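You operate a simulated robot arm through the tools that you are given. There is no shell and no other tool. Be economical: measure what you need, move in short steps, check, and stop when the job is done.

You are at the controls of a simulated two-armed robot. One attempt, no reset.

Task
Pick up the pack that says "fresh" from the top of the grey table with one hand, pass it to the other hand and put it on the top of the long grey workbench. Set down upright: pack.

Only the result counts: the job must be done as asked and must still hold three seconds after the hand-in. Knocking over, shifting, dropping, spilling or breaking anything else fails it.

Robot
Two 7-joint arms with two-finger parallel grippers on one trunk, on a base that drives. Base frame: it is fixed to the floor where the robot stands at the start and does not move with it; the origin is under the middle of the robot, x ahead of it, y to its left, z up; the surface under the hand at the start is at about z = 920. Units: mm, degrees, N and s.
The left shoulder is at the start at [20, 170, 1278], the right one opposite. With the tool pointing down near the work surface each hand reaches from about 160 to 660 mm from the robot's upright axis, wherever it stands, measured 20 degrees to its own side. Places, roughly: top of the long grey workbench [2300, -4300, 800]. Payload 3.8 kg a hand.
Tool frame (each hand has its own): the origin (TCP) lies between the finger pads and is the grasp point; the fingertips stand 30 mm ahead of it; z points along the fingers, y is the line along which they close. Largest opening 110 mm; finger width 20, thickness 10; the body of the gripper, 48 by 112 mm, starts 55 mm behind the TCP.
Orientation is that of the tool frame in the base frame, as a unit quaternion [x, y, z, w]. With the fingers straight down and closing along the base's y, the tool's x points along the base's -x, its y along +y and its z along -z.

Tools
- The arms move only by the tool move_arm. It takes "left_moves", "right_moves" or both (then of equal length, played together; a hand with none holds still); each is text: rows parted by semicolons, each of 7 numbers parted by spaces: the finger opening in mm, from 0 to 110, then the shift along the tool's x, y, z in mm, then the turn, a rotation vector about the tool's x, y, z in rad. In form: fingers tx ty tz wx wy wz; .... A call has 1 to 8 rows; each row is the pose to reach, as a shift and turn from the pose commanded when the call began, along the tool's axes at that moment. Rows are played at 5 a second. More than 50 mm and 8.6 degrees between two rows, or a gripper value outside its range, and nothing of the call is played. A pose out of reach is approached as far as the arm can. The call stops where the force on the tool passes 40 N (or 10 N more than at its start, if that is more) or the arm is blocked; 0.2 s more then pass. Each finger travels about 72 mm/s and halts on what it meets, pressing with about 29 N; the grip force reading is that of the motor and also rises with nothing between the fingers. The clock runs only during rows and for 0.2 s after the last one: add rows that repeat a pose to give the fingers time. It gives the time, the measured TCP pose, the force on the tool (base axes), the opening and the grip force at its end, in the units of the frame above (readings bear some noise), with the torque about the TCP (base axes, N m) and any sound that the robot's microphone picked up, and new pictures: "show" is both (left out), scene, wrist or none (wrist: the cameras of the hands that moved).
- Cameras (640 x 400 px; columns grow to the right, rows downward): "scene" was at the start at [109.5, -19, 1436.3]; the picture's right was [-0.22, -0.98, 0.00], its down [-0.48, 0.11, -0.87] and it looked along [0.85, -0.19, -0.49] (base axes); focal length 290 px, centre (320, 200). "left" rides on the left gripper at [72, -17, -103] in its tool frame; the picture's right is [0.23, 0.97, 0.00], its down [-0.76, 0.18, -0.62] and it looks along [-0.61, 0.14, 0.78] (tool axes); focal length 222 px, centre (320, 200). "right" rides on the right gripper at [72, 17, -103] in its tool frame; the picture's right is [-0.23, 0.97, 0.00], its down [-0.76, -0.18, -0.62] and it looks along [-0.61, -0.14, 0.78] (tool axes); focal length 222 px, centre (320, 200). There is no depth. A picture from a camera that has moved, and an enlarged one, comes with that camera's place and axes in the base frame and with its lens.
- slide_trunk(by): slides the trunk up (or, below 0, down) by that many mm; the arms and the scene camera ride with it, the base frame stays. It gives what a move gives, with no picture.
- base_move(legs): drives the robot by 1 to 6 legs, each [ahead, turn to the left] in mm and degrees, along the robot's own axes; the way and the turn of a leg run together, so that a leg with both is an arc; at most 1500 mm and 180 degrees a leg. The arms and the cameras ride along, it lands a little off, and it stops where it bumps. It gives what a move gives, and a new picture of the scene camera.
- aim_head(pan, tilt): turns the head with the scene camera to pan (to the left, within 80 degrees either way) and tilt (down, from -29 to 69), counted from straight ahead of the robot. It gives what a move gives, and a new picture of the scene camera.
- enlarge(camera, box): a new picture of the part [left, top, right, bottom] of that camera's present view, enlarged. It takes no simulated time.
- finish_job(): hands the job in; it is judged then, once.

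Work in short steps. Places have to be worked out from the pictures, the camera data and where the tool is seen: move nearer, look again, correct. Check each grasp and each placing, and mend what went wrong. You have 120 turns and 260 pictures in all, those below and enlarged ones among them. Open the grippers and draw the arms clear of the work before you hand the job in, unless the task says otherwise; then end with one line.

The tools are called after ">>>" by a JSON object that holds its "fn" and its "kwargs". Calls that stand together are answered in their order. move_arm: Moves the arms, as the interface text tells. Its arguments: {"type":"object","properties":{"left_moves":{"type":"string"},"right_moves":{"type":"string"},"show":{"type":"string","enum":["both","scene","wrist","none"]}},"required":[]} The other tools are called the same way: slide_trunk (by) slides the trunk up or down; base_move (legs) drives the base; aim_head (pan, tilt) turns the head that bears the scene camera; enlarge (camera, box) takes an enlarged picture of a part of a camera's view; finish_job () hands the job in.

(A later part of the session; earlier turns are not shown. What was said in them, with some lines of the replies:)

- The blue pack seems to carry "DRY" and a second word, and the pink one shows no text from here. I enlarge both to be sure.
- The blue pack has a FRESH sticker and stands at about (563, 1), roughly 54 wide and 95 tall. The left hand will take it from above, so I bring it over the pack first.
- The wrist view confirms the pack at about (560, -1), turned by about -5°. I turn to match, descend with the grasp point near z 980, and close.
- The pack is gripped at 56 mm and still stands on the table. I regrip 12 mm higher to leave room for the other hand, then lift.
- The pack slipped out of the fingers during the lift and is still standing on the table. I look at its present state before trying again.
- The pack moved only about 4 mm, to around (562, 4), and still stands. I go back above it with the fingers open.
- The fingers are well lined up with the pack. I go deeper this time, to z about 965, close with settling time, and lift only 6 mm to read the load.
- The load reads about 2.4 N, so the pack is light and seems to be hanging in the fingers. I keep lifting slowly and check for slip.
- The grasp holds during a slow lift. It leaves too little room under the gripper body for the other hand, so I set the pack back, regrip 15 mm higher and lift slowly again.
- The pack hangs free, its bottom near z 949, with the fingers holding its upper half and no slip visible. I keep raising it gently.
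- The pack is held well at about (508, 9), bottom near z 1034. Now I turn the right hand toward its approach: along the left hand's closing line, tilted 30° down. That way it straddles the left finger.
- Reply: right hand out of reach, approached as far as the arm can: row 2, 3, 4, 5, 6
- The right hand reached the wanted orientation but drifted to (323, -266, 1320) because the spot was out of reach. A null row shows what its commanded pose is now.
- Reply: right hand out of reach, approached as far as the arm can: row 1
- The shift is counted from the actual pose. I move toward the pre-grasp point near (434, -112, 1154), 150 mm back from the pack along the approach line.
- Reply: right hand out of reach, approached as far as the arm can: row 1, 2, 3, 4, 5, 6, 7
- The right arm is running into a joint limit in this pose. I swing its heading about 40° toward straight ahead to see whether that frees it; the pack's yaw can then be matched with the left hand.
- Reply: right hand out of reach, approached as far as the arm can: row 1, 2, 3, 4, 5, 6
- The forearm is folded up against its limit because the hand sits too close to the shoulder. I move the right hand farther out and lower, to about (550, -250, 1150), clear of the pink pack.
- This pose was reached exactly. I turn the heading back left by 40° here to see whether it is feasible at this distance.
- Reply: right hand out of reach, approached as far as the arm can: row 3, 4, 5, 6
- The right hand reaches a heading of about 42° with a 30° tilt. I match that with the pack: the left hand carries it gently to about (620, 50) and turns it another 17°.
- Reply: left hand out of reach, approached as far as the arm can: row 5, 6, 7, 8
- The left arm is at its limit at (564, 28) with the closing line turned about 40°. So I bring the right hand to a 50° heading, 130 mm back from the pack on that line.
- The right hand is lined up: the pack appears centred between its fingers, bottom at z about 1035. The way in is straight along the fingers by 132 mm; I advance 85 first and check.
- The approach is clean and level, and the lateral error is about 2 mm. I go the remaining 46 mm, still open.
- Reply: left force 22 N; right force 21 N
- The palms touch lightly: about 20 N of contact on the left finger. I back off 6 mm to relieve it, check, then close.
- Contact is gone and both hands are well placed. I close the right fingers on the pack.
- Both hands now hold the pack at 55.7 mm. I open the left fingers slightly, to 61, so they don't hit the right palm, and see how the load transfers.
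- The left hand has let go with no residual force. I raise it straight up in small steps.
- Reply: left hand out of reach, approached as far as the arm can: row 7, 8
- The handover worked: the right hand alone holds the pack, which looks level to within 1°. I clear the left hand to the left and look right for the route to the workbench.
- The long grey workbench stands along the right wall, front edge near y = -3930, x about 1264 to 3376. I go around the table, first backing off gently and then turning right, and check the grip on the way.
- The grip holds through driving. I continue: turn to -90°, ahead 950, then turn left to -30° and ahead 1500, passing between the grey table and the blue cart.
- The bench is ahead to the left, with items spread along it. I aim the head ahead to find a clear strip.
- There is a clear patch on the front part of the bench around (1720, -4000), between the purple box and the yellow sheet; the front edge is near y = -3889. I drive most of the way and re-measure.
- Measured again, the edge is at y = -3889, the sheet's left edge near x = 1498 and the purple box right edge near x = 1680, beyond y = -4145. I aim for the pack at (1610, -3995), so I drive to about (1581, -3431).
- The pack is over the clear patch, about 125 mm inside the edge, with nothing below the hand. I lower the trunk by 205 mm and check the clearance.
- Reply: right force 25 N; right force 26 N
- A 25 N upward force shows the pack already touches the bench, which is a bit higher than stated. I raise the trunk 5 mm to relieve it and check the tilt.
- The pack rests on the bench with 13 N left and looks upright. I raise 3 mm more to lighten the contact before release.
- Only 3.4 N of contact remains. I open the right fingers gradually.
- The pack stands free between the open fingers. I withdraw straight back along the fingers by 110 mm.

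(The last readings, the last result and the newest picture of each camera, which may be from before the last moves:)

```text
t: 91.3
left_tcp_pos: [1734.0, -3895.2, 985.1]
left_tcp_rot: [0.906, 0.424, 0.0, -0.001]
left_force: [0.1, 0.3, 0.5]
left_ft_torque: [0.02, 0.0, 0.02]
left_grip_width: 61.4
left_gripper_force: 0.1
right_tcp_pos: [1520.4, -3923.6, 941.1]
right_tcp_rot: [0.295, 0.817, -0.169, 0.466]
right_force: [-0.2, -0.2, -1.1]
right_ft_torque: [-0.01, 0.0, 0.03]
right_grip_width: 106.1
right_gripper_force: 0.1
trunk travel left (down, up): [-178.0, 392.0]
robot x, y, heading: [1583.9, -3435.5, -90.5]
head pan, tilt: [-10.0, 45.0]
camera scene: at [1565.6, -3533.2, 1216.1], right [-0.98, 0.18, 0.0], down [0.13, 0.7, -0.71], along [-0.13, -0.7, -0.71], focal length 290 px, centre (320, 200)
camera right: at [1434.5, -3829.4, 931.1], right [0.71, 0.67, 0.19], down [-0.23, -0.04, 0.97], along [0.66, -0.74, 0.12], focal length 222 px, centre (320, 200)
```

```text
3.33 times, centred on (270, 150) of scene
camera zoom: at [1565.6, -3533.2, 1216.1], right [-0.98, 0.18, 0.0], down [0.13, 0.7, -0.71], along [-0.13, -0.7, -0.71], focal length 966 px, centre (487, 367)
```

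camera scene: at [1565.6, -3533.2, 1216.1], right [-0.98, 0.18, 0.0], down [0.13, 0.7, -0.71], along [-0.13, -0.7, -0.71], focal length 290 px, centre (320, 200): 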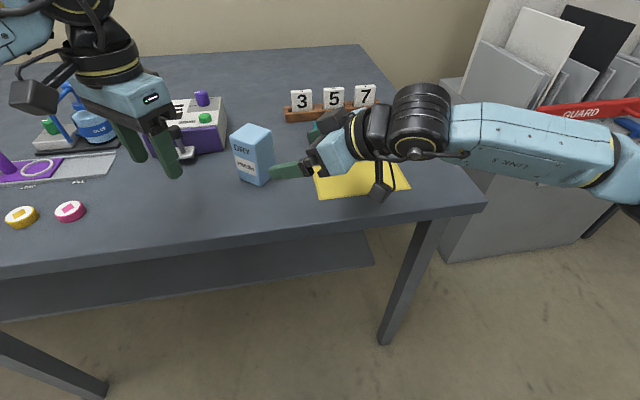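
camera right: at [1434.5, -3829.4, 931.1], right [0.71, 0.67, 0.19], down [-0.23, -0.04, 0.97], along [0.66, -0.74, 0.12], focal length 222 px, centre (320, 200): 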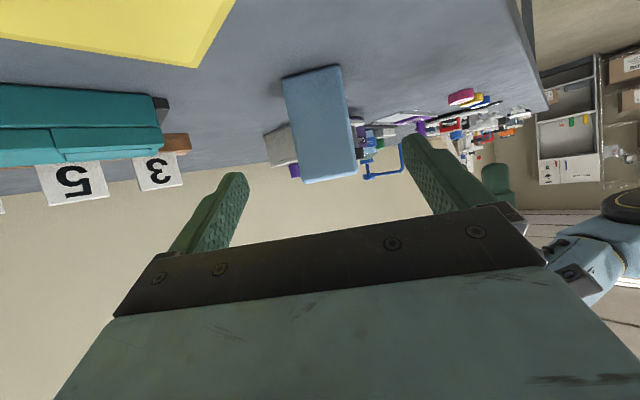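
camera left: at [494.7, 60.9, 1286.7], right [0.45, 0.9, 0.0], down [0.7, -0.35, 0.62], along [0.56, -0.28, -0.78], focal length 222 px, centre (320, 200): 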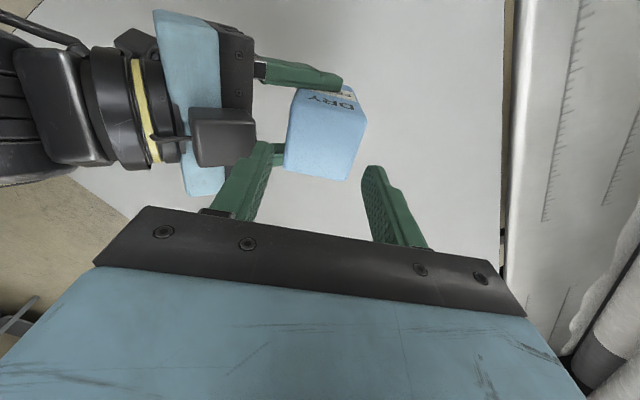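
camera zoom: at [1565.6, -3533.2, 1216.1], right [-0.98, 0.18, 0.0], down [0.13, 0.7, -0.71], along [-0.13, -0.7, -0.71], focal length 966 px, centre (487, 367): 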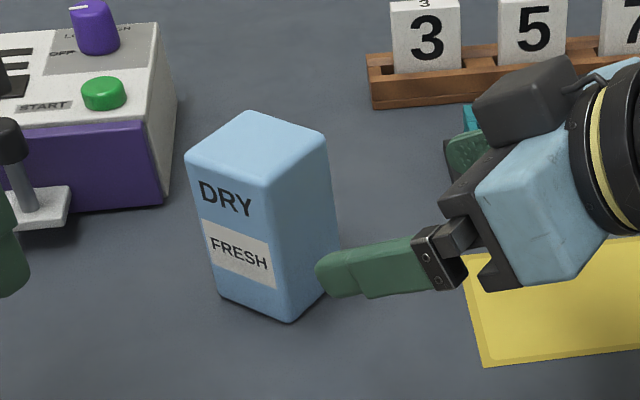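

The pack stands upright and free on the bench. I raise the trunk and back away so the arms are clear, then check once more.

>>> {"fn": "slide_trunk", "kwargs": {"by": 170}}

>>> {"fn": "base_move", "kwargs": {"legs": [[-350, 0]]}}

>>> {"fn": "aim_head", "kwargs": {"pan": 0, "tilt": 35}}

```text
t: 93.3
left_tcp_pos: [1733.8, -3895.9, 1154.0]
left_tcp_rot: [0.906, 0.423, 0.0, -0.001]
left_force: [0.2, 0.3, -0.3]
left_ft_torque: [0.02, 0.02, 0.01]
left_grip_width: 61.0
left_gripper_force: 0.1
right_tcp_pos: [1520.1, -3923.0, 1109.6]
right_tcp_rot: [0.295, 0.817, -0.17, 0.465]
right_force: [0.4, 0.1, 0.4]
right_ft_torque: [0.0, 0.04, 0.02]
right_grip_width: 105.9
right_gripper_force: 0.1
trunk travel left (down, up): [-348.0, 222.0]
robot x, y, heading: [1581.3, -3427.9, -90.3]
head pan, tilt: [-10.0, 45.0]
```

```text
t: 95.5
left_tcp_pos: [1737.2, -3542.1, 1156.2]
left_tcp_rot: [0.905, 0.426, -0.001, -0.001]
left_force: [0.5, -0.2, -0.2]
left_ft_torque: [0.01, -0.01, -0.02]
left_grip_width: 61.2
left_gripper_force: 0.1
right_tcp_pos: [1523.5, -3570.1, 1110.0]
right_tcp_rot: [0.292, 0.818, -0.167, 0.466]
right_force: [-0.4, 0.5, 0.6]
right_ft_torque: [0.01, -0.01, -0.01]
right_grip_width: 106.3
right_gripper_force: 0.0
trunk travel left (down, up): [-348.0, 222.0]
robot x, y, heading: [1584.0, -3081.8, -90.1]
head pan, tilt: [-10.0, 45.0]
camera scene: at [1566.8, -3180.1, 1386.1], right [-0.99, 0.17, 0.0], down [0.12, 0.7, -0.71], along [-0.12, -0.7, -0.71], focal length 290 px, centre (320, 200)
```

scene: 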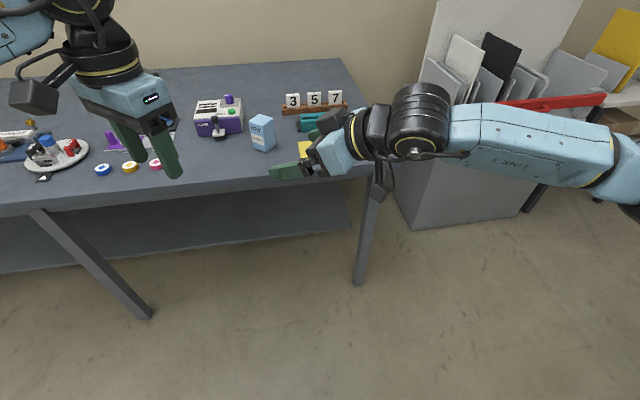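

```text
t: 96.3
left_tcp_pos: [1737.4, -3542.0, 1155.8]
left_tcp_rot: [0.904, 0.427, -0.001, -0.001]
left_force: [0.4, 0.1, 0.2]
left_ft_torque: [0.02, 0.03, 0.02]
left_grip_width: 61.0
left_gripper_force: 0.0
right_tcp_pos: [1524.7, -3570.0, 1111.2]
right_tcp_rot: [0.292, 0.818, -0.168, 0.467]
right_force: [0.2, -0.6, -0.4]
right_ft_torque: [0.0, 0.02, 0.03]
right_grip_width: 105.8
right_gripper_force: 0.0
trunk travel left (down, up): [-348.0, 222.0]
robot x, y, heading: [1579.8, -3080.6, -89.9]
head pan, tilt: [0.0, 35.0]
camera scene: at [1580.8, -3188.9, 1400.8], right [-1.0, 0.0, 0.0], down [0.0, 0.57, -0.82], along [0.0, -0.82, -0.57], focal length 290 px, centre (320, 200)
```

scene: 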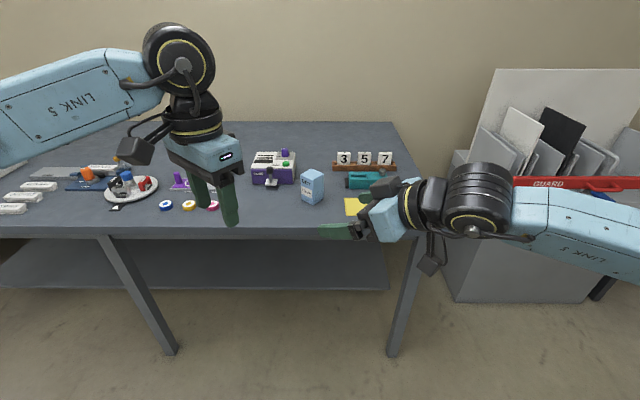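

The pack stands upright on the bench, everything else looks undisturbed, and both arms are clear, the right gripper open and the left at 61 mm, holding nothing. I hand in.

>>> {"fn": "finish_job", "kwargs": {}}

```text
The job is handed in.
```

The "FRESH" pack was picked up with the left hand, passed to the right hand in the air, and set upright on the long grey workbench; on the first lift it slipped out of the fingers, stayed standing on the table and was regripped.
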